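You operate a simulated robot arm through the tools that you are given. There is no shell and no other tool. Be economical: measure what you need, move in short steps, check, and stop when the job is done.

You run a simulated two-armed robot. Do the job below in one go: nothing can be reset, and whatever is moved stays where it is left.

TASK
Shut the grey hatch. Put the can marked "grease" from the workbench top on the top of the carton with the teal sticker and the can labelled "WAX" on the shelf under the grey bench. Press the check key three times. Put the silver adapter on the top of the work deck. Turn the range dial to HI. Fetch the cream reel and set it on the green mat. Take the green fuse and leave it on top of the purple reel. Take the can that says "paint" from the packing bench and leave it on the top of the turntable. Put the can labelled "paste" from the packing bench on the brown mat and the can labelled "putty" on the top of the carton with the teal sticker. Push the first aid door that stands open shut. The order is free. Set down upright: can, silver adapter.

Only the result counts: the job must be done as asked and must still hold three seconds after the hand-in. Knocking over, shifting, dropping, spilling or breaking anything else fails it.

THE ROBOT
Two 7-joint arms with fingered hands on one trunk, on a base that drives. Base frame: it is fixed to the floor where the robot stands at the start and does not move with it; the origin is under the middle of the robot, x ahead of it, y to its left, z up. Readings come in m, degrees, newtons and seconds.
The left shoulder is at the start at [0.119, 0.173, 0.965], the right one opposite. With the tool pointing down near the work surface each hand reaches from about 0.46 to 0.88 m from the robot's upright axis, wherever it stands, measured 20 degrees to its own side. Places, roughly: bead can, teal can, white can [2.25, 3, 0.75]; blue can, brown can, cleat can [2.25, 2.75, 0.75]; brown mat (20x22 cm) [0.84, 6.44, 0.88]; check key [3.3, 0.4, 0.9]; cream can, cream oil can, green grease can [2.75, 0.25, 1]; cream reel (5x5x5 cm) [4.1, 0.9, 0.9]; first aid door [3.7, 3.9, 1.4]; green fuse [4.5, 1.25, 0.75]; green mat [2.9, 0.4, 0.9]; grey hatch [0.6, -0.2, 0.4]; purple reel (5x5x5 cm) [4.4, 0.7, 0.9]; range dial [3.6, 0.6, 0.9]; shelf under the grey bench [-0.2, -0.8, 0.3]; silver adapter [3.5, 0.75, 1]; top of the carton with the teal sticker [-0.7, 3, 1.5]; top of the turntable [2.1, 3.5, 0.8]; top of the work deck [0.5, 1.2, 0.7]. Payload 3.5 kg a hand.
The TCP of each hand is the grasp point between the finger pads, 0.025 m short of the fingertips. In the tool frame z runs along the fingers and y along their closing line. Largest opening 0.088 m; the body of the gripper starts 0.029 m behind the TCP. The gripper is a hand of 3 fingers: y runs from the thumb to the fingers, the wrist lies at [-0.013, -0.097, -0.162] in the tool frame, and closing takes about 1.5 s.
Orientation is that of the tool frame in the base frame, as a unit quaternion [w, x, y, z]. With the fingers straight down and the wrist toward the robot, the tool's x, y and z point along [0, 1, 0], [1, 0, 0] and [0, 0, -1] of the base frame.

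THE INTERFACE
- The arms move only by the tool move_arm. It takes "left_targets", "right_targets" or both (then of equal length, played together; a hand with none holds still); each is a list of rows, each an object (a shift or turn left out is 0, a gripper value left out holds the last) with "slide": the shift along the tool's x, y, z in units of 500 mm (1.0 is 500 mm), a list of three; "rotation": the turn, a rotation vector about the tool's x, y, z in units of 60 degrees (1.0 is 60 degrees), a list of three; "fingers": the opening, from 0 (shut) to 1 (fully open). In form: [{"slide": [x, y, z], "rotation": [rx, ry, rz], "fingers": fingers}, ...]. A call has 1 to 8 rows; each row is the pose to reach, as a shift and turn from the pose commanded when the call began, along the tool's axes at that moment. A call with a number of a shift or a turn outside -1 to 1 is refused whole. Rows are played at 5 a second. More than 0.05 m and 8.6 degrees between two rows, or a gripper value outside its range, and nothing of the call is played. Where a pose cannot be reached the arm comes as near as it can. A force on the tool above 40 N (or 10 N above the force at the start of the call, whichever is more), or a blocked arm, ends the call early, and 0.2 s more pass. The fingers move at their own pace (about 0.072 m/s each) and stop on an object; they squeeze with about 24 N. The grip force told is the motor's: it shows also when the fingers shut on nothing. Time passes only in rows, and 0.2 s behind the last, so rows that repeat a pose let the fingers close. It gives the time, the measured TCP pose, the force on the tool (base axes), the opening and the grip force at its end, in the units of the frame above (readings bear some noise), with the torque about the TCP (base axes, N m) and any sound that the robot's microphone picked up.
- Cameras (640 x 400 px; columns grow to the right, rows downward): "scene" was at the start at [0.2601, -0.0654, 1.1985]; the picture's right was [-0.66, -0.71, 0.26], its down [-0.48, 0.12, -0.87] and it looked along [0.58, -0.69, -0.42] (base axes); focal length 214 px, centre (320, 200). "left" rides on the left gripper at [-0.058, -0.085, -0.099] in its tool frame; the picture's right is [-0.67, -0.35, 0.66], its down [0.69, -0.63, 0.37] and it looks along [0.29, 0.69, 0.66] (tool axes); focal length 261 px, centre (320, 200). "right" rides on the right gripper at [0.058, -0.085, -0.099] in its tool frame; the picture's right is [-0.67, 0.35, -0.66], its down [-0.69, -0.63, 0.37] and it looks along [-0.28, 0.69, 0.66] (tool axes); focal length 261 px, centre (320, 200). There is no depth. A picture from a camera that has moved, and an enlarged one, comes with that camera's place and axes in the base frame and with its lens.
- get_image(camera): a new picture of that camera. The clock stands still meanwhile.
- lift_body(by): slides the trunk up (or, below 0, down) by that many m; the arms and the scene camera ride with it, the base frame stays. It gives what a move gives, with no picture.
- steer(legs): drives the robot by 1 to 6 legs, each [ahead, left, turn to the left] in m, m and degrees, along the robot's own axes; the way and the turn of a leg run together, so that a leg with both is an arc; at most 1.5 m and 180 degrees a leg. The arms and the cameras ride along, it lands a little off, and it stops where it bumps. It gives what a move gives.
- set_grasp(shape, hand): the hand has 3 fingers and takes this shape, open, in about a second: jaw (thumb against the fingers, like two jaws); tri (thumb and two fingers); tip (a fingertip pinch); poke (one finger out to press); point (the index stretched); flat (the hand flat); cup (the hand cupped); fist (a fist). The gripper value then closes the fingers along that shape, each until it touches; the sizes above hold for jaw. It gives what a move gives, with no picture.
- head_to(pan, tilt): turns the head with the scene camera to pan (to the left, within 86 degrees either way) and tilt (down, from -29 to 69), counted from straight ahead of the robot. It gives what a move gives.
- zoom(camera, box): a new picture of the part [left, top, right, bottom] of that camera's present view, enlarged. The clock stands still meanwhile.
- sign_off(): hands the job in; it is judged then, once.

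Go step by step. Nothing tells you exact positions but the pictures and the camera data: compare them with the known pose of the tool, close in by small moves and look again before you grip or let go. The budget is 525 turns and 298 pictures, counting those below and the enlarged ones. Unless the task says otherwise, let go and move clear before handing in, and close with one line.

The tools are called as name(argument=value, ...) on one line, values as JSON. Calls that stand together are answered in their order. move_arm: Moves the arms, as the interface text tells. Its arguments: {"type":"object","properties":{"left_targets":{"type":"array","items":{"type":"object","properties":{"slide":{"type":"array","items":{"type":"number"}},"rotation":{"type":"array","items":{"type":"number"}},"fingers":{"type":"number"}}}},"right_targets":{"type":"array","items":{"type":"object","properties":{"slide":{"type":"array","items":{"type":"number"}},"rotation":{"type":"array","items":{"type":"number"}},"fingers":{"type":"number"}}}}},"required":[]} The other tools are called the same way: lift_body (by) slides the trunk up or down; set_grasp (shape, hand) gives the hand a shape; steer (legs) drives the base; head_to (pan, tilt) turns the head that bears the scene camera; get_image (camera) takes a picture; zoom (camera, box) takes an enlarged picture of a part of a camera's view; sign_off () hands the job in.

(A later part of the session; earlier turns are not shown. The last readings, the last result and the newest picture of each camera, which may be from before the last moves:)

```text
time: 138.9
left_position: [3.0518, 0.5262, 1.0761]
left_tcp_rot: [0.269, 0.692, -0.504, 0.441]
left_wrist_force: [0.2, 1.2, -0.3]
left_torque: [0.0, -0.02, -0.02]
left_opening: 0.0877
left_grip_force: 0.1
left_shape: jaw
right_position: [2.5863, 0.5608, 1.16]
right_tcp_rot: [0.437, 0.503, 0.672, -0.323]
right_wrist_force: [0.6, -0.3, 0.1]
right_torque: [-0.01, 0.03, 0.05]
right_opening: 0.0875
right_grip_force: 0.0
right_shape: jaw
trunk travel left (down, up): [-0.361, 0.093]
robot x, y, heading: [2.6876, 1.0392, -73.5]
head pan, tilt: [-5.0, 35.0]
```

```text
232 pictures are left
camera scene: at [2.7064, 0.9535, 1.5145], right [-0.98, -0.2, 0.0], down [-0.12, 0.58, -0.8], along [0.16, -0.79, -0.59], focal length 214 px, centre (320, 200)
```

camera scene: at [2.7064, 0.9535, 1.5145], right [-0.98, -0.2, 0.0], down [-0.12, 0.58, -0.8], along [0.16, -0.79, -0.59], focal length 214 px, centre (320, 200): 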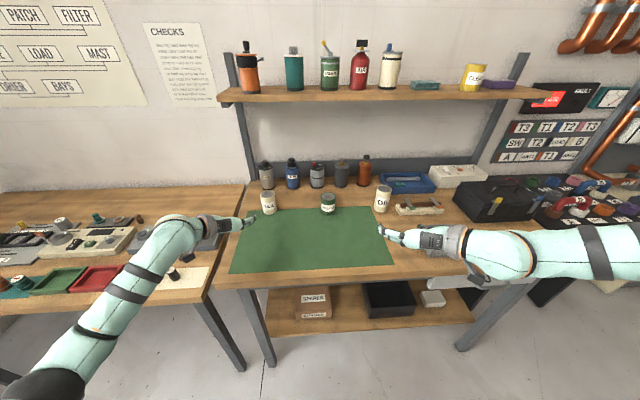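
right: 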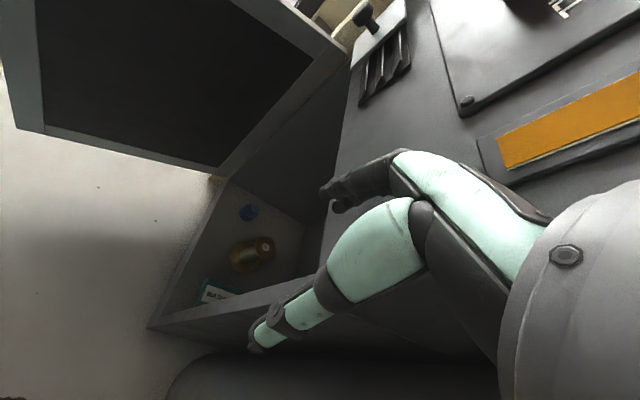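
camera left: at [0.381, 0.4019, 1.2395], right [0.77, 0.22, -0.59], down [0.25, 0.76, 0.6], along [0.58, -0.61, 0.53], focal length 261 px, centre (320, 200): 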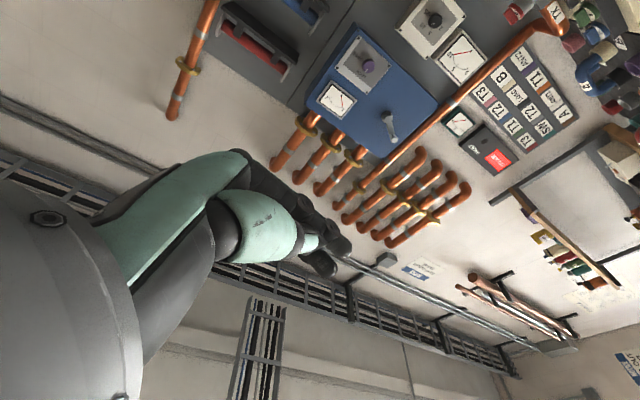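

Both hands are in good side-grasp poses. I bring the right hand to a standoff in front of the grease can.

move_arm(right_targets=[{"slide": [0.017, 0.032, 0.082]}, {"slide": [0.034, 0.063, 0.165]}, {"slide": [0.05, 0.095, 0.247]}, {"slide": [0.067, 0.127, 0.33]}, {"slide": [0.084, 0.159, 0.412]}, {"slide": [0.1, 0.19, 0.494]}, {"slide": [0.117, 0.222, 0.577]}, {"slide": [0.134, 0.254, 0.659]}])

get_image(camera="right")

zoom(camera="scene", box=[240, 150, 420, 270])

```text
time: 140.7
left_position: [3.0525, 0.5262, 1.076]
left_tcp_rot: [0.27, 0.693, -0.504, 0.44]
left_wrist_force: [0.4, 0.4, 0.6]
left_torque: [-0.02, -0.02, 0.0]
left_opening: 0.0878
left_grip_force: 0.0
left_shape: jaw
right_position: [2.6261, 0.4835, 1.1453]
right_tcp_rot: [0.437, 0.503, 0.672, -0.323]
right_wrist_force: [-0.3, 0.0, -0.5]
right_torque: [-0.01, 0.01, -0.03]
right_opening: 0.0877
right_grip_force: 0.1
right_shape: jaw
right hand out of reach, approached as far as the arm can: row 2, 3, 4, 5, 6, 7, 8
trunk travel left (down, up): [-0.361, 0.093]
robot x, y, heading: [2.6876, 1.0377, -73.7]
head pan, tilt: [-5.0, 35.0]
```

```text
231 pictures are left
camera right: at [2.5116, 0.5688, 1.1319], right [0.24, 0.41, 0.88], down [-0.43, -0.77, 0.47], along [0.87, -0.49, -0.01], focal length 261 px, centre (320, 200)
```

right: 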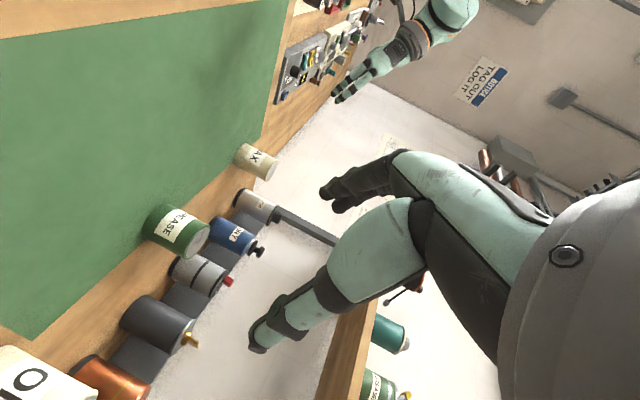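

```text
3.33 times, centred on (330, 210) of scene
camera zoom: at [2.706, 0.9533, 1.5145], right [-0.98, -0.2, 0.0], down [-0.12, 0.58, -0.8], along [0.16, -0.79, -0.59], focal length 715 px, centre (287, 167)
```

zoom: 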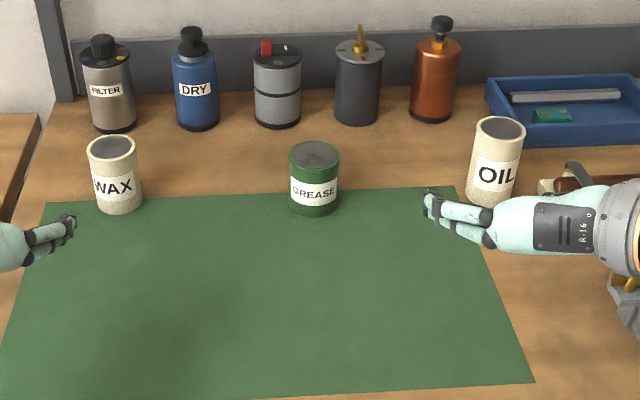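

The side grasp needs the forearm to come from behind, so I yaw the right hand 40° clockwise.

move_arm(right_targets=[{"rotation": [0.121, 0, 0.056]}, {"rotation": [0.242, 0, 0.113]}, {"rotation": [0.362, 0, 0.169]}, {"rotation": [0.483, 0, 0.226]}, {"rotation": [0.604, 0, 0.282]}])

steer(legs=[[0.1, 0, 0]])

get_image(camera="scene")

```text
time: 141.9
left_position: [3.0509, 0.5263, 1.0773]
left_tcp_rot: [0.27, 0.693, -0.502, 0.441]
left_wrist_force: [-0.4, 0.3, 1.0]
left_torque: [0.0, 0.03, -0.05]
left_opening: 0.0878
left_grip_force: 0.0
left_shape: jaw
right_position: [2.5931, 0.4964, 1.1746]
right_tcp_rot: [0.3, 0.706, 0.459, -0.449]
right_wrist_force: [-0.9, -0.3, -0.8]
right_torque: [0.02, 0.01, -0.02]
right_opening: 0.0877
right_grip_force: 0.0
right_shape: jaw
right hand out of reach, approached as far as the arm can: row 2, 3, 4, 5
trunk travel left (down, up): [-0.361, 0.093]
robot x, y, heading: [2.6902, 1.0419, -73.7]
head pan, tilt: [-5.0, 35.0]
```

```text
time: 143.1
left_position: [3.0782, 0.4327, 1.0778]
left_tcp_rot: [0.269, 0.693, -0.503, 0.441]
left_wrist_force: [0.4, -0.5, 1.0]
left_torque: [0.0, -0.06, -0.03]
left_opening: 0.0876
left_grip_force: 0.2
left_shape: jaw
right_position: [2.6207, 0.4029, 1.1758]
right_tcp_rot: [0.302, 0.705, 0.458, -0.449]
right_wrist_force: [-0.5, -0.1, 0.2]
right_torque: [0.01, -0.02, -0.04]
right_opening: 0.088
right_grip_force: 0.2
right_shape: jaw
trunk travel left (down, up): [-0.361, 0.093]
robot x, y, heading: [2.7181, 0.9465, -73.7]
head pan, tilt: [-5.0, 35.0]
```

```text
229 pictures are left
camera scene: at [2.733, 0.8609, 1.5147], right [-0.98, -0.2, 0.0], down [-0.12, 0.58, -0.81], along [0.16, -0.79, -0.59], focal length 214 px, centre (320, 200)
```

scene: 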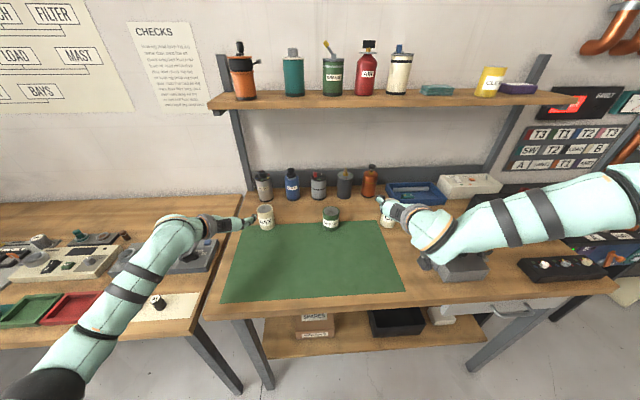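

move_arm(right_targets=[{"slide": [0.053, 0.064, 0.018]}, {"slide": [0.106, 0.128, 0.036]}, {"slide": [0.16, 0.191, 0.054]}, {"slide": [0.213, 0.255, 0.072]}, {"slide": [0.266, 0.319, 0.09]}, {"slide": [0.32, 0.383, 0.108]}, {"slide": [0.373, 0.446, 0.126]}, {"slide": [0.426, 0.51, 0.144]}])

get_image(camera="scene")

```text
time: 144.9
left_position: [3.0793, 0.4314, 1.0764]
left_tcp_rot: [0.27, 0.693, -0.503, 0.44]
left_wrist_force: [-0.1, 0.0, -0.9]
left_torque: [0.01, 0.02, -0.01]
left_opening: 0.0878
left_grip_force: 0.0
left_shape: jaw
right_position: [2.6205, 0.4007, 1.1746]
right_tcp_rot: [0.301, 0.706, 0.459, -0.449]
right_wrist_force: [0.3, -0.5, -0.7]
right_torque: [-0.01, 0.02, 0.0]
right_opening: 0.0879
right_grip_force: 0.2
right_shape: jaw
right hand out of reach, approached as far as the arm can: row 1, 2, 3, 4, 5, 6, 7, 8
trunk travel left (down, up): [-0.361, 0.093]
robot x, y, heading: [2.7156, 0.9469, -73.6]
head pan, tilt: [-5.0, 35.0]
```

```text
228 pictures are left
camera scene: at [2.7339, 0.858, 1.5145], right [-0.98, -0.2, 0.0], down [-0.12, 0.58, -0.8], along [0.16, -0.79, -0.59], focal length 214 px, centre (320, 200)
```

scene: 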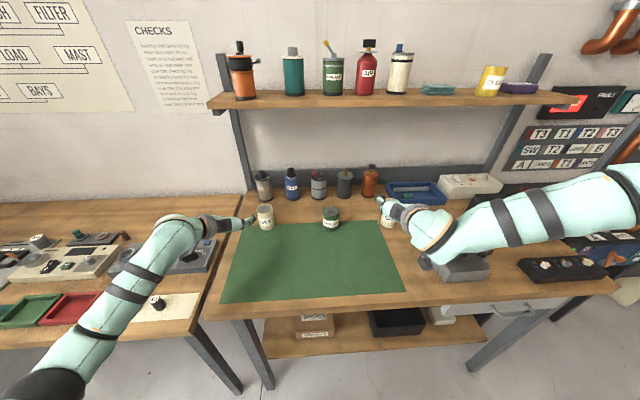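

move_arm(right_targets=[{"rotation": [0.049, 0.101, 0.073]}, {"rotation": [0.097, 0.202, 0.147]}, {"rotation": [0.146, 0.303, 0.22]}, {"rotation": [0.194, 0.404, 0.294]}, {"rotation": [0.243, 0.505, 0.367]}, {"rotation": [0.291, 0.606, 0.44]}, {"rotation": [0.34, 0.707, 0.514]}, {"rotation": [0.388, 0.808, 0.587]}])

move_arm(right_targets=[{"rotation": [0.049, 0.101, 0.073]}, {"rotation": [0.097, 0.202, 0.147]}])

get_image(camera="scene")

```text
time: 146.7
left_position: [3.0785, 0.4313, 1.0768]
left_tcp_rot: [0.27, 0.692, -0.503, 0.441]
left_wrist_force: [0.5, -0.1, 0.1]
left_torque: [0.01, -0.02, 0.03]
left_opening: 0.0875
left_grip_force: 0.0
left_shape: jaw
right_position: [2.6184, 0.3998, 1.1764]
right_tcp_rot: [0.066, 0.969, 0.217, -0.096]
right_wrist_force: [0.7, 0.3, 0.7]
right_torque: [-0.01, -0.03, 0.0]
right_opening: 0.0879
right_grip_force: 0.1
right_shape: jaw
trunk travel left (down, up): [-0.361, 0.093]
robot x, y, heading: [2.7139, 0.9459, -73.4]
head pan, tilt: [-5.0, 35.0]
```

```text
time: 147.3
left_position: [3.0794, 0.4297, 1.0751]
left_tcp_rot: [0.27, 0.693, -0.504, 0.44]
left_wrist_force: [-0.5, 0.4, -0.6]
left_torque: [-0.02, -0.01, 0.02]
left_opening: 0.0878
left_grip_force: 0.0
left_shape: jaw
right_position: [2.6185, 0.3996, 1.1772]
right_tcp_rot: [-0.001, 0.99, 0.143, 0.001]
right_wrist_force: [0.8, -0.2, 0.1]
right_torque: [0.01, 0.02, 0.01]
right_opening: 0.0876
right_grip_force: 0.0
right_shape: jaw
trunk travel left (down, up): [-0.361, 0.093]
robot x, y, heading: [2.7163, 0.9475, -73.5]
head pan, tilt: [-5.0, 35.0]
```

```text
227 pictures are left
camera scene: at [2.7337, 0.8577, 1.5145], right [-0.98, -0.2, 0.0], down [-0.12, 0.58, -0.8], along [0.16, -0.79, -0.59], focal length 214 px, centre (320, 200)
```

scene: 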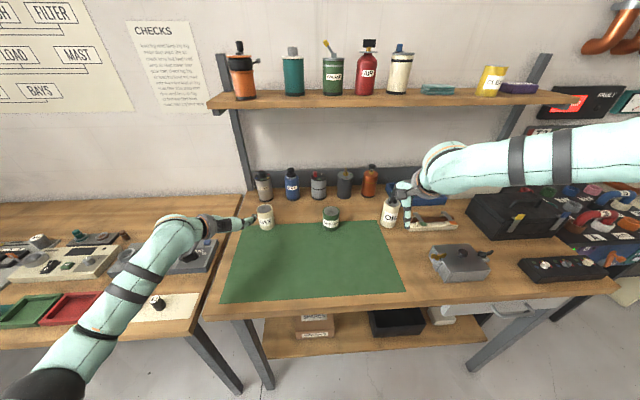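

move_arm(right_targets=[{"slide": [0.025, 0.062, 0.038]}, {"slide": [0.05, 0.123, 0.077]}, {"slide": [0.075, 0.185, 0.115]}, {"slide": [0.1, 0.246, 0.154]}])

move_arm(right_targets=[{"rotation": [-0.06, -0.06, -0.094], "fingers": 1}, {"rotation": [-0.12, -0.12, -0.189]}, {"rotation": [-0.18, -0.18, -0.283]}, {"rotation": [-0.24, -0.24, -0.378]}, {"rotation": [-0.3, -0.3, -0.472]}, {"rotation": [-0.36, -0.36, -0.567]}, {"rotation": [-0.421, -0.421, -0.661]}])

get_image(camera="scene")

```text
time: 148.3
left_position: [3.0786, 0.4292, 1.0766]
left_tcp_rot: [0.27, 0.691, -0.504, 0.442]
left_wrist_force: [0.1, 0.1, -1.4]
left_torque: [0.01, 0.01, 0.01]
left_opening: 0.0878
left_grip_force: 0.1
left_shape: jaw
right_position: [2.6106, 0.3732, 1.1565]
right_tcp_rot: [0.0, 0.99, 0.144, 0.0]
right_wrist_force: [-0.6, -0.6, -0.7]
right_torque: [-0.01, -0.01, -0.02]
right_opening: 0.0878
right_grip_force: 0.0
right_shape: jaw
right hand out of reach, approached as far as the arm can: row 1, 2, 3, 4
trunk travel left (down, up): [-0.361, 0.093]
robot x, y, heading: [2.7194, 0.9483, -73.9]
head pan, tilt: [-5.0, 35.0]
```

```text
time: 149.9
left_position: [3.078, 0.4297, 1.0765]
left_tcp_rot: [0.27, 0.692, -0.503, 0.441]
left_wrist_force: [-0.6, -0.2, 0.3]
left_torque: [0.01, -0.03, 0.02]
left_opening: 0.0877
left_grip_force: 0.1
left_shape: jaw
right_position: [2.6124, 0.374, 1.1551]
right_tcp_rot: [0.242, 0.835, 0.459, -0.181]
right_wrist_force: [0.8, 0.0, 0.5]
right_torque: [0.0, 0.02, -0.01]
right_opening: 0.0879
right_grip_force: 0.1
right_shape: jaw
trunk travel left (down, up): [-0.361, 0.093]
robot x, y, heading: [2.7173, 0.9455, -73.5]
head pan, tilt: [-5.0, 35.0]
```

```text
226 pictures are left
camera scene: at [2.7334, 0.8579, 1.5145], right [-0.98, -0.2, 0.0], down [-0.12, 0.58, -0.8], along [0.16, -0.79, -0.59], focal length 214 px, centre (320, 200)
```

scene: 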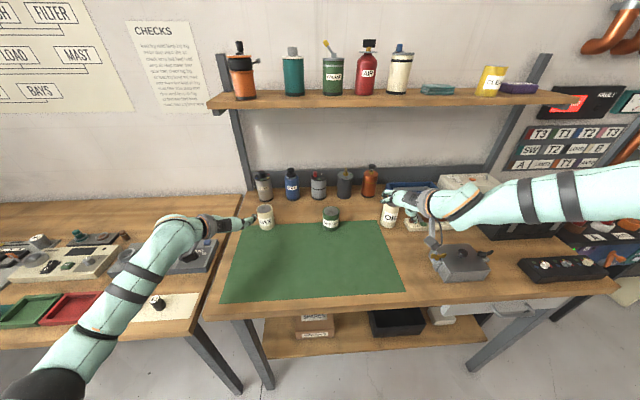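

The right arm is in an awkward winged branch. I back away from the bench and re-pose it with the same up-and-over move.

steer(legs=[[-0.45, 0, 0]])

move_arm(right_targets=[{"rotation": [-0.06, -0.06, -0.094]}, {"rotation": [-0.12, -0.12, -0.189]}, {"rotation": [-0.18, -0.18, -0.283]}, {"rotation": [-0.24, -0.24, -0.378]}, {"rotation": [-0.3, -0.3, -0.472]}, {"rotation": [-0.36, -0.36, -0.567]}, {"rotation": [-0.421, -0.421, -0.661]}])

move_arm(right_targets=[{"slide": [-0.05, -0.02, -0.04], "rotation": [0, -0.13, 0]}, {"slide": [-0.1, -0.04, -0.08], "rotation": [0, -0.26, 0]}, {"slide": [-0.15, -0.06, -0.12], "rotation": [0, -0.39, 0]}, {"slide": [-0.2, -0.06, -0.16], "rotation": [0, -0.52, 0]}, {"slide": [-0.27, -0.04, -0.2], "rotation": [0, -0.65, 0]}, {"slide": [-0.34, 0, -0.24], "rotation": [0, -0.78, 0]}, {"slide": [-0.41, 0.03, -0.28], "rotation": [0, -0.91, 0]}, {"slide": [-0.48, 0.06, -0.32], "rotation": [0, -1.0, 0]}])

head_to(pan=-30, tilt=10)

get_image(camera="scene")

```text
time: 152.6
left_position: [2.9518, 0.8647, 1.0763]
left_tcp_rot: [0.269, 0.693, -0.503, 0.442]
left_wrist_force: [-0.1, -0.3, 0.6]
left_torque: [0.0, -0.02, 0.01]
left_opening: 0.0876
left_grip_force: 0.0
left_shape: jaw
right_position: [2.4851, 0.8088, 1.1541]
right_tcp_rot: [0.24, 0.836, 0.46, -0.18]
right_wrist_force: [-0.1, 0.0, -0.4]
right_torque: [-0.01, 0.02, 0.04]
right_opening: 0.0881
right_grip_force: 0.0
right_shape: jaw
trunk travel left (down, up): [-0.361, 0.093]
robot x, y, heading: [2.585, 1.3868, -73.2]
head pan, tilt: [-5.0, 35.0]
```

```text
time: 154.2
left_position: [2.9506, 0.8665, 1.0764]
left_tcp_rot: [0.269, 0.693, -0.502, 0.441]
left_wrist_force: [0.0, 0.4, 0.2]
left_torque: [0.0, 0.0, 0.01]
left_opening: 0.0879
left_grip_force: 0.1
left_shape: jaw
right_position: [2.4849, 0.8097, 1.155]
right_tcp_rot: [0.431, 0.504, 0.676, -0.322]
right_wrist_force: [0.9, 0.5, 0.3]
right_torque: [0.0, 0.01, 0.01]
right_opening: 0.0879
right_grip_force: 0.0
right_shape: jaw
trunk travel left (down, up): [-0.361, 0.093]
robot x, y, heading: [2.5899, 1.3829, -73.6]
head pan, tilt: [-5.0, 35.0]
```

```text
time: 156.0
left_position: [2.9517, 0.8676, 1.0773]
left_tcp_rot: [0.27, 0.693, -0.502, 0.441]
left_wrist_force: [0.0, -0.3, -0.5]
left_torque: [0.02, -0.02, -0.02]
left_opening: 0.0876
left_grip_force: 0.0
left_shape: jaw
right_position: [2.5014, 0.8608, 1.4392]
right_tcp_rot: [0.711, 0.275, 0.37, -0.531]
right_wrist_force: [-0.7, -0.3, 1.3]
right_torque: [0.02, 0.03, -0.01]
right_opening: 0.0879
right_grip_force: 0.1
right_shape: jaw
trunk travel left (down, up): [-0.361, 0.093]
robot x, y, heading: [2.5868, 1.3779, -73.7]
head pan, tilt: [-5.0, 35.0]
```

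```text
time: 156.9
left_position: [2.9526, 0.8661, 1.076]
left_tcp_rot: [0.269, 0.693, -0.504, 0.441]
left_wrist_force: [-0.3, 0.8, -0.1]
left_torque: [0.04, -0.01, -0.01]
left_opening: 0.0878
left_grip_force: 0.1
left_shape: jaw
right_position: [2.5014, 0.8602, 1.4398]
right_tcp_rot: [0.711, 0.276, 0.37, -0.53]
right_wrist_force: [0.3, -0.4, -0.6]
right_torque: [0.03, -0.01, 0.01]
right_opening: 0.0876
right_grip_force: 0.0
right_shape: jaw
trunk travel left (down, up): [-0.361, 0.093]
robot x, y, heading: [2.588, 1.3832, -73.5]
head pan, tilt: [-30.0, 10.0]
```

```text
225 pictures are left
camera scene: at [2.5665, 1.2885, 1.5547], right [-0.97, 0.23, 0.01], down [0.03, 0.19, -0.98], along [-0.23, -0.95, -0.2], focal length 214 px, centre (320, 200)
```

scene: 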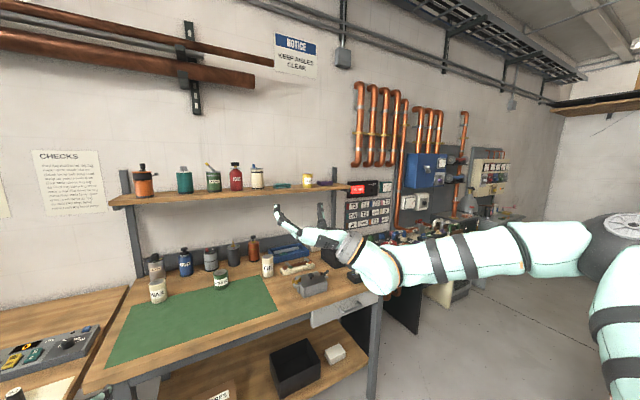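

move_arm(right_targets=[{"slide": [0.08, 0, -0.05], "rotation": [0, 0.12, 0]}, {"slide": [0.16, 0, -0.1], "rotation": [0, 0.24, 0]}, {"slide": [0.24, 0, -0.15], "rotation": [0, 0.36, 0]}, {"slide": [0.32, 0, -0.21], "rotation": [0, 0.48, 0]}, {"slide": [0.4, 0, -0.27], "rotation": [0, 0.6, 0]}, {"slide": [0.48, 0, -0.33], "rotation": [0, 0.72, 0]}, {"slide": [0.56, 0, -0.39], "rotation": [0, 0.84, 0]}, {"slide": [0.64, 0, -0.45], "rotation": [0, 0.96, 0]}])

move_arm(right_targets=[{"slide": [0.08, -0.02, 0.03], "rotation": [0, 0.05, 0]}, {"slide": [0.16, -0.04, 0.06], "rotation": [0, 0.1, 0]}, {"slide": [0.24, -0.06, 0.09], "rotation": [0, 0.15, 0]}, {"slide": [0.32, -0.08, 0.12], "rotation": [0, 0.2, 0]}])

get_image(camera="scene")

```text
time: 158.7
left_position: [2.9504, 0.8676, 1.0759]
left_tcp_rot: [0.268, 0.693, -0.503, 0.441]
left_wrist_force: [-0.6, -0.2, 0.0]
left_torque: [0.02, 0.0, 0.0]
left_opening: 0.0876
left_grip_force: 0.0
left_shape: jaw
right_position: [2.4804, 0.8755, 1.0925]
right_tcp_rot: [0.444, 0.497, 0.668, -0.331]
right_wrist_force: [0.2, -0.3, 0.5]
right_torque: [0.02, 0.0, -0.01]
right_opening: 0.0878
right_grip_force: 0.1
right_shape: jaw
right hand out of reach, approached as far as the arm can: row 7, 8
trunk travel left (down, up): [-0.361, 0.093]
robot x, y, heading: [2.5872, 1.3825, -73.7]
head pan, tilt: [-30.0, 10.0]
```

```text
time: 159.7
left_position: [2.9514, 0.866, 1.0753]
left_tcp_rot: [0.271, 0.693, -0.502, 0.441]
left_wrist_force: [-0.2, -0.2, 0.3]
left_torque: [0.01, 0.03, 0.01]
left_opening: 0.0876
left_grip_force: 0.2
left_shape: jaw
right_position: [2.4097, 0.9042, 1.039]
right_tcp_rot: [0.372, 0.529, 0.711, -0.278]
right_wrist_force: [-0.1, 0.2, 0.1]
right_torque: [-0.02, -0.03, -0.01]
right_opening: 0.088
right_grip_force: 0.1
right_shape: jaw
right hand out of reach, approached as far as the arm can: row 1, 2, 3, 4
trunk travel left (down, up): [-0.361, 0.093]
robot x, y, heading: [2.5906, 1.3855, -73.5]
head pan, tilt: [-30.0, 10.0]
```

```text
224 pictures are left
camera scene: at [2.5662, 1.2886, 1.5548], right [-0.97, 0.23, 0.01], down [0.03, 0.19, -0.98], along [-0.23, -0.95, -0.19], focal length 214 px, centre (320, 200)
```

scene: 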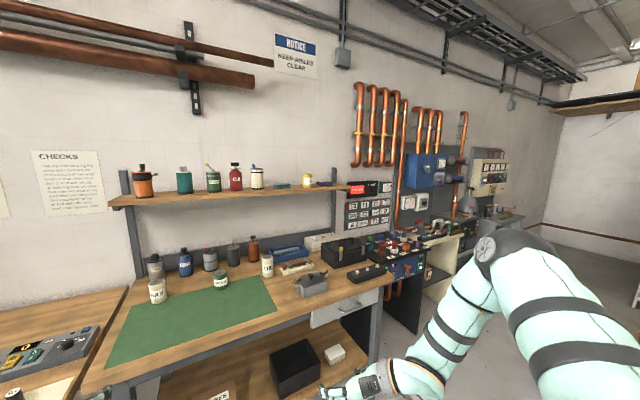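

move_arm(right_targets=[{"slide": [-0.085, 0.02, -0.042], "rotation": [0, -0.14, 0]}, {"slide": [-0.17, 0.04, -0.084], "rotation": [0, -0.28, 0]}, {"slide": [-0.255, 0.06, -0.126], "rotation": [0, -0.42, 0]}, {"slide": [-0.34, 0.08, -0.168], "rotation": [0, -0.56, 0]}, {"slide": [-0.425, 0.1, -0.21], "rotation": [0, -0.7, 0]}, {"slide": [-0.51, 0.12, -0.252], "rotation": [0, -0.84, 0]}, {"slide": [-0.595, 0.14, -0.294], "rotation": [0, -0.98, 0]}, {"slide": [-0.68, 0.16, -0.336], "rotation": [0, -1.0, 0]}])

move_arm(right_targets=[{"slide": [-0.05, 0.0, 0.05], "rotation": [0, -0.14, 0]}, {"slide": [-0.1, 0.0, 0.1], "rotation": [0, -0.28, 0]}, {"slide": [-0.15, 0.0, 0.15], "rotation": [0, -0.42, 0]}, {"slide": [-0.2, 0.0, 0.2], "rotation": [0, -0.56, 0]}, {"slide": [-0.25, 0, 0.25], "rotation": [0, -0.7, 0]}, {"slide": [-0.3, 0, 0.3], "rotation": [0, -0.8, 0]}])

get_image(camera="scene")

```text
time: 161.5
left_position: [2.9516, 0.8687, 1.0768]
left_tcp_rot: [0.27, 0.693, -0.503, 0.441]
left_wrist_force: [0.2, 0.2, 0.1]
left_torque: [0.0, -0.06, 0.07]
left_opening: 0.0879
left_grip_force: 0.0
left_shape: jaw
right_position: [2.501, 0.8763, 1.4132]
right_tcp_rot: [0.678, 0.317, 0.428, -0.506]
right_wrist_force: [0.6, -0.2, 0.2]
right_torque: [0.0, 0.03, 0.02]
right_opening: 0.088
right_grip_force: 0.1
right_shape: jaw
trunk travel left (down, up): [-0.361, 0.093]
robot x, y, heading: [2.5837, 1.3815, -73.7]
head pan, tilt: [-30.0, 10.0]
```

```text
time: 162.9
left_position: [2.9517, 0.8659, 1.0765]
left_tcp_rot: [0.268, 0.693, -0.503, 0.441]
left_wrist_force: [0.2, -0.1, -0.3]
left_torque: [-0.01, 0.01, 0.03]
left_opening: 0.0879
left_grip_force: 0.0
left_shape: jaw
right_position: [2.5188, 0.8071, 1.6109]
right_tcp_rot: [0.793, 0.087, 0.116, -0.592]
right_wrist_force: [-1.0, -0.1, 0.0]
right_torque: [-0.03, 0.02, 0.02]
right_opening: 0.0876
right_grip_force: 0.1
right_shape: jaw
right hand out of reach, approached as far as the arm can: row 6
trunk travel left (down, up): [-0.361, 0.093]
robot x, y, heading: [2.5858, 1.3848, -73.6]
head pan, tilt: [-30.0, 10.0]
```

```text
223 pictures are left
camera scene: at [2.5664, 1.2871, 1.5546], right [-0.97, 0.23, 0.01], down [0.03, 0.19, -0.98], along [-0.23, -0.95, -0.2], focal length 214 px, centre (320, 200)
```

scene: 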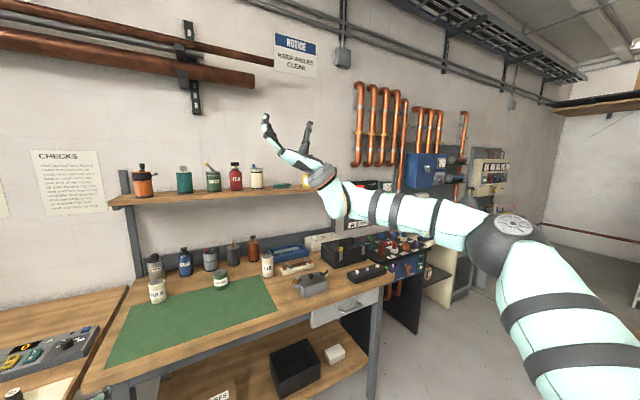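

move_arm(right_targets=[{"slide": [0.02, -0.04, 0.05]}, {"slide": [0.04, -0.08, 0.1]}, {"slide": [0.06, -0.12, 0.15]}, {"slide": [0.08, -0.16, 0.2]}, {"slide": [0.1, -0.2, 0.25]}, {"slide": [0.1, -0.22, 0.3]}])

get_image(camera="scene")

```text
time: 164.3
left_position: [2.9519, 0.8672, 1.0764]
left_tcp_rot: [0.27, 0.693, -0.503, 0.442]
left_wrist_force: [0.1, -0.6, 0.1]
left_torque: [0.03, 0.01, 0.02]
left_opening: 0.088
left_grip_force: 0.0
left_shape: jaw
right_position: [2.4221, 0.7855, 1.6886]
right_tcp_rot: [0.793, 0.086, 0.116, -0.591]
right_wrist_force: [-0.2, -0.4, -0.8]
right_torque: [-0.01, 0.0, 0.01]
right_opening: 0.088
right_grip_force: 0.0
right_shape: jaw
right hand out of reach, approached as far as the arm can: row 1, 2, 3, 4, 5, 6
trunk travel left (down, up): [-0.361, 0.093]
robot x, y, heading: [2.5868, 1.3843, -73.5]
head pan, tilt: [-30.0, 10.0]
```

```text
222 pictures are left
camera scene: at [2.5662, 1.2888, 1.5548], right [-0.97, 0.23, 0.01], down [0.03, 0.19, -0.98], along [-0.23, -0.95, -0.19], focal length 214 px, centre (320, 200)
```

scene: 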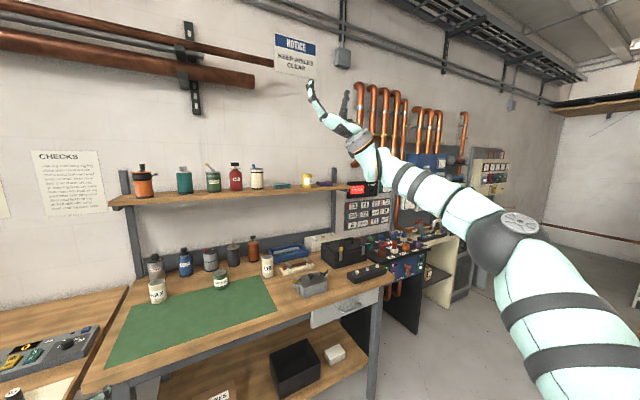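

move_arm(right_targets=[{"slide": [-0.02, -0.06, 0.04]}, {"slide": [-0.04, -0.12, 0.08]}, {"slide": [-0.06, -0.18, 0.12]}, {"slide": [-0.08, -0.24, 0.16]}, {"slide": [-0.1, -0.3, 0.2]}])

get_image(camera="scene")

```text
time: 165.5
left_position: [2.9502, 0.8654, 1.0762]
left_tcp_rot: [0.27, 0.692, -0.504, 0.441]
left_wrist_force: [-0.8, -0.5, 0.3]
left_torque: [0.02, 0.02, -0.01]
left_opening: 0.0878
left_grip_force: 0.1
left_shape: jaw
right_position: [2.3167, 0.8005, 1.7357]
right_tcp_rot: [0.793, 0.086, 0.117, -0.592]
right_wrist_force: [0.6, -0.6, 0.2]
right_torque: [0.01, -0.02, 0.01]
right_opening: 0.0877
right_grip_force: 0.1
right_shape: jaw
right hand out of reach, approached as far as the arm can: row 1, 2, 3, 4, 5
trunk travel left (down, up): [-0.361, 0.093]
robot x, y, heading: [2.5926, 1.3824, -73.6]
head pan, tilt: [-30.0, 10.0]
```

```text
221 pictures are left
camera scene: at [2.5659, 1.2888, 1.5548], right [-0.97, 0.23, 0.01], down [0.03, 0.19, -0.98], along [-0.23, -0.95, -0.19], focal length 214 px, centre (320, 200)
```

scene: 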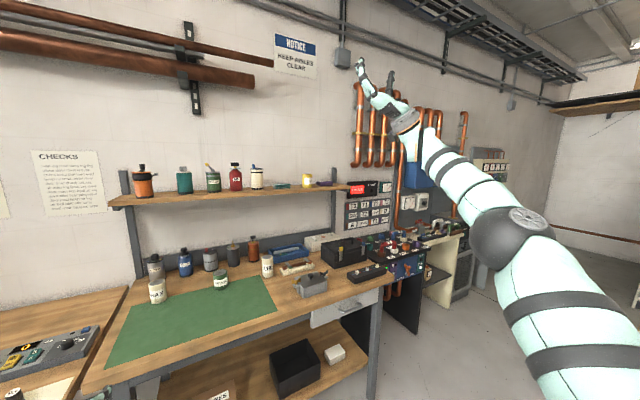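

move_arm(right_targets=[{"slide": [-0.06, 0.03, 0.0]}, {"slide": [-0.12, 0.06, 0.0]}, {"slide": [-0.18, 0.09, 0.0]}, {"slide": [-0.24, 0.12, 0.0]}, {"slide": [-0.3, 0.15, 0.0]}])

get_image(camera="scene")

```text
time: 166.7
left_position: [2.9498, 0.8687, 1.077]
left_tcp_rot: [0.27, 0.693, -0.502, 0.442]
left_wrist_force: [0.3, 0.2, 0.0]
left_torque: [0.01, 0.0, -0.01]
left_opening: 0.088
left_grip_force: 0.0
left_shape: jaw
right_position: [2.3472, 0.9598, 1.7781]
right_tcp_rot: [0.793, 0.086, 0.116, -0.592]
right_wrist_force: [0.3, -0.6, -1.0]
right_torque: [0.01, 0.0, 0.01]
right_opening: 0.0878
right_grip_force: 0.0
right_shape: jaw
trunk travel left (down, up): [-0.361, 0.093]
robot x, y, heading: [2.5856, 1.3842, -73.7]
head pan, tilt: [-30.0, 10.0]
```

```text
220 pictures are left
camera scene: at [2.5661, 1.2903, 1.5549], right [-0.97, 0.23, 0.01], down [0.03, 0.19, -0.98], along [-0.23, -0.95, -0.19], focal length 214 px, centre (320, 200)
```

scene: 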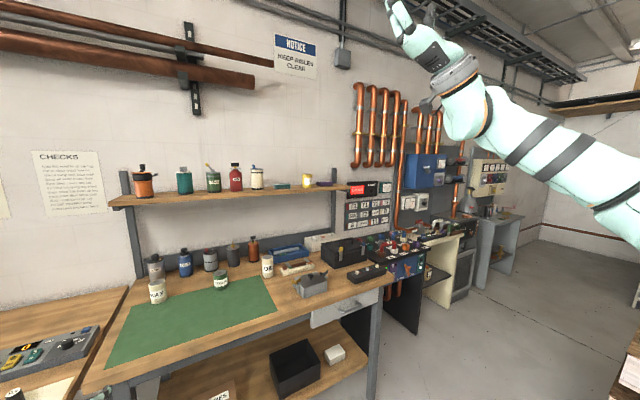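

move_arm(right_targets=[{"slide": [0.071, 0.045, -0.04], "rotation": [0, 0.12, 0]}, {"slide": [0.142, 0.09, -0.08], "rotation": [0, 0.24, 0]}, {"slide": [0.213, 0.135, -0.12], "rotation": [0, 0.36, 0]}, {"slide": [0.284, 0.18, -0.16], "rotation": [0, 0.48, 0]}, {"slide": [0.355, 0.225, -0.2], "rotation": [0, 0.6, 0]}, {"slide": [0.426, 0.27, -0.24], "rotation": [0, 0.72, 0]}, {"slide": [0.497, 0.315, -0.29], "rotation": [0, 0.84, 0]}, {"slide": [0.568, 0.36, -0.33], "rotation": [0, 0.96, 0]}])

get_image(camera="scene")

```text
time: 168.5
left_position: [2.9517, 0.866, 1.0755]
left_tcp_rot: [0.269, 0.694, -0.503, 0.44]
left_wrist_force: [-0.1, -0.1, -0.2]
left_torque: [0.03, 0.0, -0.06]
left_opening: 0.0878
left_grip_force: 0.0
left_shape: jaw
right_position: [2.5855, 0.7927, 1.5372]
right_tcp_rot: [0.639, 0.36, 0.485, -0.476]
right_wrist_force: [-0.2, 0.3, -0.7]
right_torque: [-0.01, -0.03, -0.01]
right_opening: 0.088
right_grip_force: 0.0
right_shape: jaw
trunk travel left (down, up): [-0.361, 0.093]
robot x, y, heading: [2.5893, 1.3849, -73.6]
head pan, tilt: [-30.0, 10.0]
```

```text
219 pictures are left
camera scene: at [2.5681, 1.2872, 1.5547], right [-0.97, 0.23, 0.01], down [0.03, 0.19, -0.98], along [-0.23, -0.95, -0.2], focal length 214 px, centre (320, 200)
```

scene: 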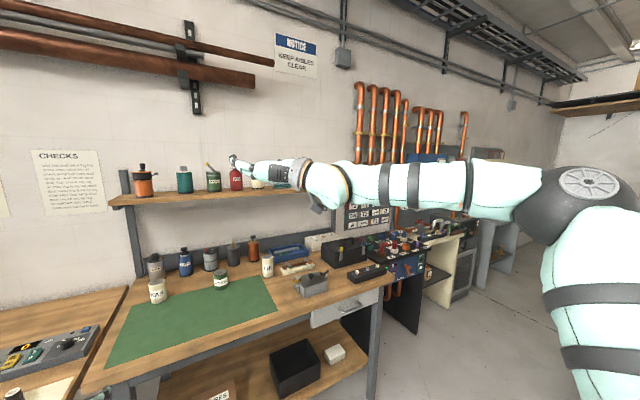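

move_arm(right_targets=[{"slide": [0.05, 0, -0.01], "rotation": [0.128, 0, -0.036]}, {"slide": [0.1, 0, -0.03], "rotation": [0.256, 0, -0.072]}, {"slide": [0.15, 0, -0.04], "rotation": [0.384, 0, -0.108]}, {"slide": [0.2, 0, -0.06], "rotation": [0.512, 0, -0.144]}, {"slide": [0.25, 0, -0.07], "rotation": [0.64, 0, -0.18]}, {"slide": [0.3, 0, -0.08], "rotation": [0.768, 0, -0.216]}])

get_image(camera="scene")

```text
time: 169.9
left_position: [2.9514, 0.8656, 1.0758]
left_tcp_rot: [0.268, 0.693, -0.503, 0.441]
left_wrist_force: [0.2, 0.2, -0.3]
left_torque: [-0.02, 0.01, -0.01]
left_opening: 0.0877
left_grip_force: 0.1
left_shape: jaw
right_position: [2.5136, 0.8125, 1.3977]
right_tcp_rot: [-0.392, -0.526, -0.296, 0.694]
right_wrist_force: [-0.3, -0.3, 0.1]
right_torque: [0.03, -0.01, -0.04]
right_opening: 0.0879
right_grip_force: 0.0
right_shape: jaw
right hand out of reach, approached as far as the arm can: row 4, 5, 6
trunk travel left (down, up): [-0.361, 0.093]
robot x, y, heading: [2.5915, 1.3828, -73.5]
head pan, tilt: [-30.0, 10.0]
```

```text
218 pictures are left
camera scene: at [2.5664, 1.2879, 1.5547], right [-0.97, 0.23, 0.01], down [0.03, 0.19, -0.98], along [-0.23, -0.95, -0.2], focal length 214 px, centre (320, 200)
```

scene: 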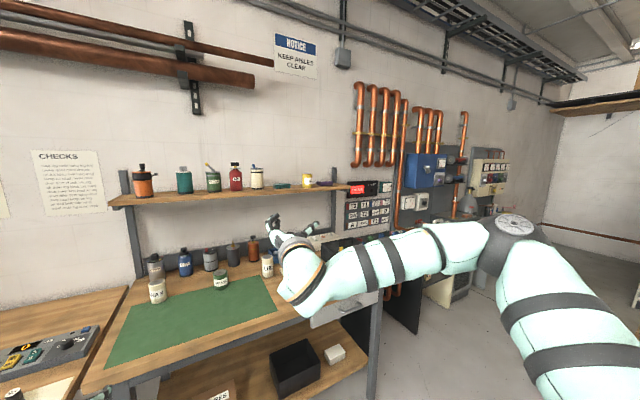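

move_arm(right_targets=[{"slide": [0.055, 0, -0.015], "rotation": [0.047, 0.119, 0.035]}, {"slide": [0.11, 0, -0.03], "rotation": [0.093, 0.238, 0.07]}, {"slide": [0.165, 0, -0.046], "rotation": [0.14, 0.357, 0.105]}, {"slide": [0.22, 0, -0.062], "rotation": [0.186, 0.477, 0.14]}, {"slide": [0.275, 0, -0.078], "rotation": [0.233, 0.596, 0.175]}, {"slide": [0.33, 0, -0.094], "rotation": [0.279, 0.715, 0.21]}, {"slide": [0.385, 0, -0.11], "rotation": [0.326, 0.834, 0.245]}])

move_arm(right_targets=[{"rotation": [0.047, 0.119, 0.035]}, {"rotation": [0.093, 0.238, 0.07]}, {"rotation": [0.14, 0.357, 0.105]}, {"rotation": [0.186, 0.477, 0.14]}, {"rotation": [0.233, 0.596, 0.175]}, {"rotation": [0.279, 0.715, 0.21]}, {"rotation": [0.326, 0.834, 0.245]}])

get_image(camera="scene")

```text
time: 171.5
left_position: [2.9509, 0.8671, 1.0759]
left_tcp_rot: [0.27, 0.693, -0.503, 0.441]
left_wrist_force: [-0.1, 0.5, 0.3]
left_torque: [-0.01, -0.04, 0.03]
left_opening: 0.0875
left_grip_force: 0.0
left_shape: jaw
right_position: [2.465, 0.8278, 1.2239]
right_tcp_rot: [0.22, 0.858, 0.247, -0.392]
right_wrist_force: [1.0, 0.8, 0.5]
right_torque: [-0.03, -0.02, 0.0]
right_opening: 0.0877
right_grip_force: 0.1
right_shape: jaw
right hand out of reach, approached as far as the arm can: row 1, 2, 3, 4, 5, 6, 7
trunk travel left (down, up): [-0.361, 0.093]
robot x, y, heading: [2.584, 1.3813, -73.4]
head pan, tilt: [-30.0, 10.0]
```

```text
time: 173.1
left_position: [2.9508, 0.867, 1.0769]
left_tcp_rot: [0.269, 0.693, -0.503, 0.441]
left_wrist_force: [0.0, -0.8, 1.0]
left_torque: [-0.01, 0.02, 0.01]
left_opening: 0.0877
left_grip_force: 0.1
left_shape: jaw
right_position: [2.4672, 0.828, 1.2226]
right_tcp_rot: [0.0, 0.99, 0.14, 0.001]
right_wrist_force: [-0.2, -0.5, -0.2]
right_torque: [0.02, 0.01, -0.01]
right_opening: 0.0879
right_grip_force: 0.0
right_shape: jaw
trunk travel left (down, up): [-0.361, 0.093]
robot x, y, heading: [2.5873, 1.3825, -73.5]
head pan, tilt: [-30.0, 10.0]
```

```text
217 pictures are left
camera scene: at [2.5661, 1.2883, 1.5547], right [-0.97, 0.23, 0.01], down [0.03, 0.19, -0.98], along [-0.23, -0.95, -0.19], focal length 214 px, centre (320, 200)
```

scene: 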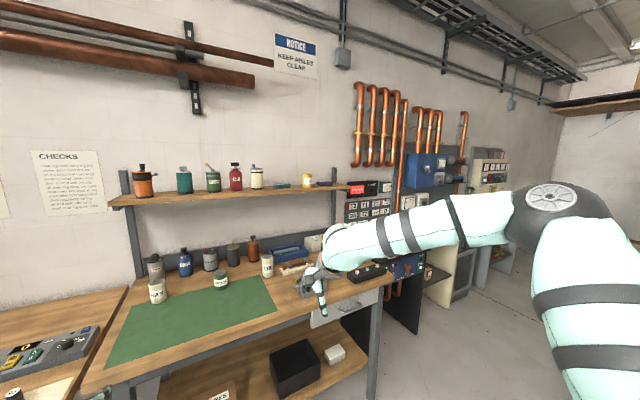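

move_arm(right_targets=[{"slide": [0, 0.0, 0.08]}, {"slide": [0, 0, 0.16]}, {"slide": [0, 0, 0.24]}, {"slide": [0, 0, 0.32]}, {"slide": [0, 0, 0.4]}, {"slide": [0, 0, 0.48]}, {"slide": [0, 0, 0.56]}])

get_image(camera="scene")

```text
time: 174.7
left_position: [2.9515, 0.8663, 1.0766]
left_tcp_rot: [0.269, 0.693, -0.503, 0.441]
left_wrist_force: [0.9, 0.6, -0.6]
left_torque: [-0.01, 0.06, 0.01]
left_opening: 0.088
left_grip_force: 0.1
left_shape: jaw
right_position: [2.4143, 0.8729, 1.0316]
right_tcp_rot: [-0.001, 0.99, 0.14, -0.002]
right_wrist_force: [-0.4, 0.6, -0.1]
right_torque: [0.01, 0.0, 0.03]
right_opening: 0.0879
right_grip_force: 0.1
right_shape: jaw
right hand out of reach, approached as far as the arm can: row 3, 4, 5, 6, 7
trunk travel left (down, up): [-0.361, 0.093]
robot x, y, heading: [2.5855, 1.386, -73.3]
head pan, tilt: [-30.0, 10.0]
```

```text
216 pictures are left
camera scene: at [2.5663, 1.2888, 1.5548], right [-0.97, 0.23, 0.01], down [0.03, 0.19, -0.98], along [-0.23, -0.95, -0.19], focal length 214 px, centre (320, 200)
```

scene: 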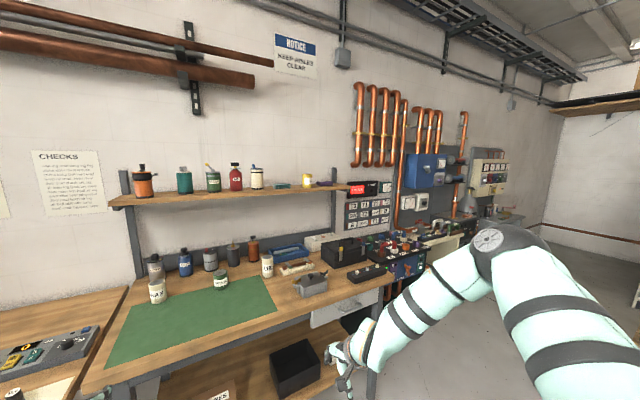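

move_arm(right_targets=[{"slide": [0, 0.08, 0.0]}, {"slide": [0, 0.16, 0.0]}, {"slide": [0, 0.24, 0.0]}, {"slide": [0, 0.32, 0.0]}, {"slide": [0, 0.4, 0.0]}])

get_image(camera="scene")

```text
time: 175.9
left_position: [2.9511, 0.8669, 1.0763]
left_tcp_rot: [0.27, 0.693, -0.502, 0.442]
left_wrist_force: [-0.5, -0.1, 0.8]
left_torque: [-0.01, -0.02, 0.0]
left_opening: 0.0879
left_grip_force: 0.1
left_shape: jaw
right_position: [2.406, 0.7754, 1.1024]
right_tcp_rot: [0.001, 0.99, 0.141, -0.002]
right_wrist_force: [0.2, 0.3, -0.8]
right_torque: [0.0, 0.02, 0.0]
right_opening: 0.0877
right_grip_force: 0.1
right_shape: jaw
right hand out of reach, approached as far as the arm can: row 1, 2, 3, 4, 5
trunk travel left (down, up): [-0.361, 0.093]
robot x, y, heading: [2.5873, 1.3838, -73.7]
head pan, tilt: [-30.0, 10.0]
```

```text
215 pictures are left
camera scene: at [2.5665, 1.2884, 1.5548], right [-0.97, 0.23, 0.01], down [0.03, 0.19, -0.98], along [-0.23, -0.95, -0.19], focal length 214 px, centre (320, 200)
```

scene: 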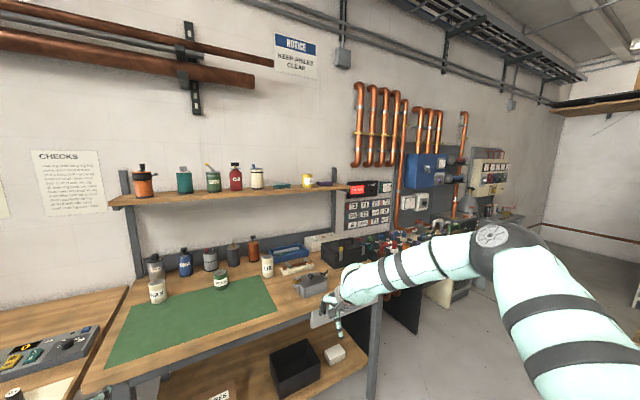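

move_arm(right_targets=[{"slide": [-0.07, 0.02, 0.03], "rotation": [0, 0, 0.1]}, {"slide": [-0.14, 0.04, 0.06], "rotation": [0, 0, 0.2]}, {"slide": [-0.21, 0.06, 0.09], "rotation": [0, 0, 0.3]}, {"slide": [-0.28, 0.08, 0.12], "rotation": [0, 0, 0.4]}, {"slide": [-0.35, 0.1, 0.15], "rotation": [0, 0, 0.5]}, {"slide": [-0.42, 0.12, 0.18], "rotation": [0, 0, 0.6]}, {"slide": [-0.49, 0.14, 0.21], "rotation": [0, 0, 0.7]}])

get_image(camera="scene")

```text
time: 177.5
left_position: [2.9519, 0.8672, 1.0753]
left_tcp_rot: [0.269, 0.693, -0.503, 0.442]
left_wrist_force: [0.3, 0.2, 0.3]
left_torque: [-0.01, -0.01, 0.0]
left_opening: 0.0876
left_grip_force: 0.1
left_shape: jaw
right_position: [2.195, 0.7453, 1.0822]
right_tcp_rot: [0.001, 0.975, -0.224, -0.002]
right_wrist_force: [0.1, 0.8, 0.0]
right_torque: [-0.01, 0.0, -0.05]
right_opening: 0.088
right_grip_force: 0.1
right_shape: jaw
right hand out of reach, approached as far as the arm can: row 1, 2, 3, 4, 5, 6, 7
trunk travel left (down, up): [-0.361, 0.093]
robot x, y, heading: [2.5863, 1.3855, -73.6]
head pan, tilt: [-30.0, 10.0]
```

```text
214 pictures are left
camera scene: at [2.5662, 1.2885, 1.5548], right [-0.97, 0.23, 0.01], down [0.03, 0.19, -0.98], along [-0.23, -0.95, -0.19], focal length 214 px, centre (320, 200)
```

scene: 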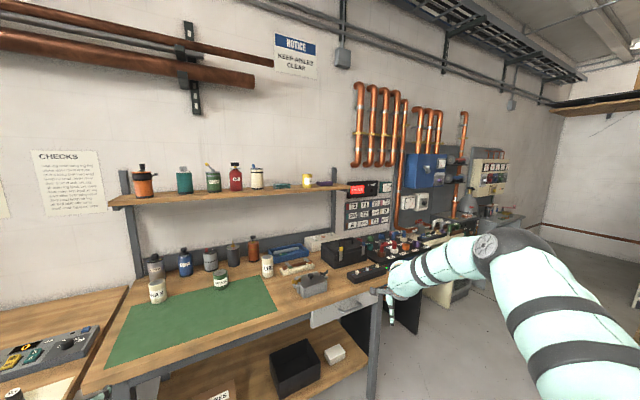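

move_arm(right_targets=[{"slide": [-0.05, 0.05, 0.0], "rotation": [0, 0, 0.12]}, {"slide": [-0.1, 0.1, 0.0], "rotation": [0, 0, 0.24]}, {"slide": [-0.15, 0.14, 0.0], "rotation": [0, 0, 0.36]}, {"slide": [-0.2, 0.18, 0.0], "rotation": [0, 0, 0.48]}, {"slide": [-0.26, 0.2, 0.0], "rotation": [0, 0, 0.6]}, {"slide": [-0.33, 0.2, 0.02], "rotation": [0, 0, 0.7]}])

get_image(camera="scene")

```text
time: 178.9
left_position: [2.9519, 0.867, 1.0773]
left_tcp_rot: [0.269, 0.693, -0.502, 0.442]
left_wrist_force: [-0.3, -0.2, 1.0]
left_torque: [-0.02, -0.03, -0.02]
left_opening: 0.0877
left_grip_force: 0.0
left_shape: jaw
right_position: [2.0095, 0.7981, 1.1222]
right_tcp_rot: [0.001, 0.829, -0.559, 0.0]
right_wrist_force: [0.0, -0.6, -1.2]
right_torque: [0.0, -0.02, -0.02]
right_opening: 0.0878
right_grip_force: 0.0
right_shape: jaw
right hand out of reach, approached as far as the arm can: row 1, 2, 3, 4, 5, 6
trunk travel left (down, up): [-0.361, 0.093]
robot x, y, heading: [2.587, 1.3816, -73.5]
head pan, tilt: [-30.0, 10.0]
```

```text
213 pictures are left
camera scene: at [2.5651, 1.2892, 1.5548], right [-0.97, 0.23, 0.01], down [0.03, 0.19, -0.98], along [-0.23, -0.95, -0.19], focal length 214 px, centre (320, 200)
```

scene: 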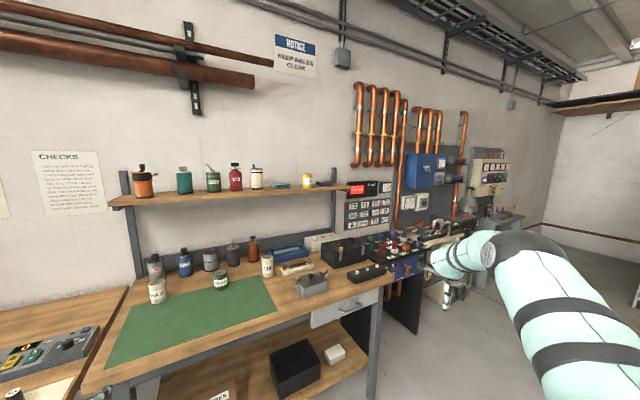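

move_arm(right_targets=[{"slide": [0.042, -0.019, 0.004], "rotation": [0.055, 0.124, 0]}, {"slide": [0.085, -0.038, 0.002], "rotation": [0.11, 0.248, 0]}, {"slide": [0.127, -0.056, -0.007], "rotation": [0.165, 0.371, 0]}, {"slide": [0.167, -0.075, -0.022], "rotation": [0.22, 0.495, 0]}, {"slide": [0.205, -0.091, -0.043], "rotation": [0.275, 0.619, 0]}, {"slide": [0.24, -0.107, -0.07], "rotation": [0.33, 0.743, 0]}, {"slide": [0.271, -0.121, -0.102], "rotation": [0.385, 0.867, 0]}, {"slide": [0.297, -0.132, -0.138], "rotation": [0.44, 0.99, 0]}])

get_image(camera="scene")

```text
time: 180.7
left_position: [2.9511, 0.8678, 1.0767]
left_tcp_rot: [0.269, 0.693, -0.502, 0.442]
left_wrist_force: [-0.3, -0.2, 0.4]
left_torque: [-0.02, 0.03, 0.0]
left_opening: 0.0877
left_grip_force: 0.1
left_shape: jaw
right_position: [2.1373, 0.7079, 1.2031]
right_tcp_rot: [0.094, 0.7, -0.471, 0.529]
right_wrist_force: [0.1, 0.6, 1.0]
right_torque: [0.0, 0.02, 0.01]
right_opening: 0.0878
right_grip_force: 0.1
right_shape: jaw
right hand out of reach, approached as far as the arm can: row 5, 6, 7, 8
trunk travel left (down, up): [-0.361, 0.093]
robot x, y, heading: [2.5864, 1.381, -73.5]
head pan, tilt: [-30.0, 10.0]
```

```text
212 pictures are left
camera scene: at [2.5661, 1.2893, 1.5548], right [-0.97, 0.23, 0.01], down [0.03, 0.19, -0.98], along [-0.23, -0.95, -0.19], focal length 214 px, centre (320, 200)
```

scene: 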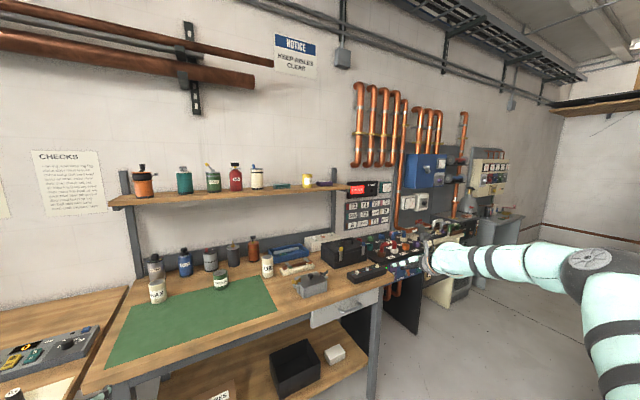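

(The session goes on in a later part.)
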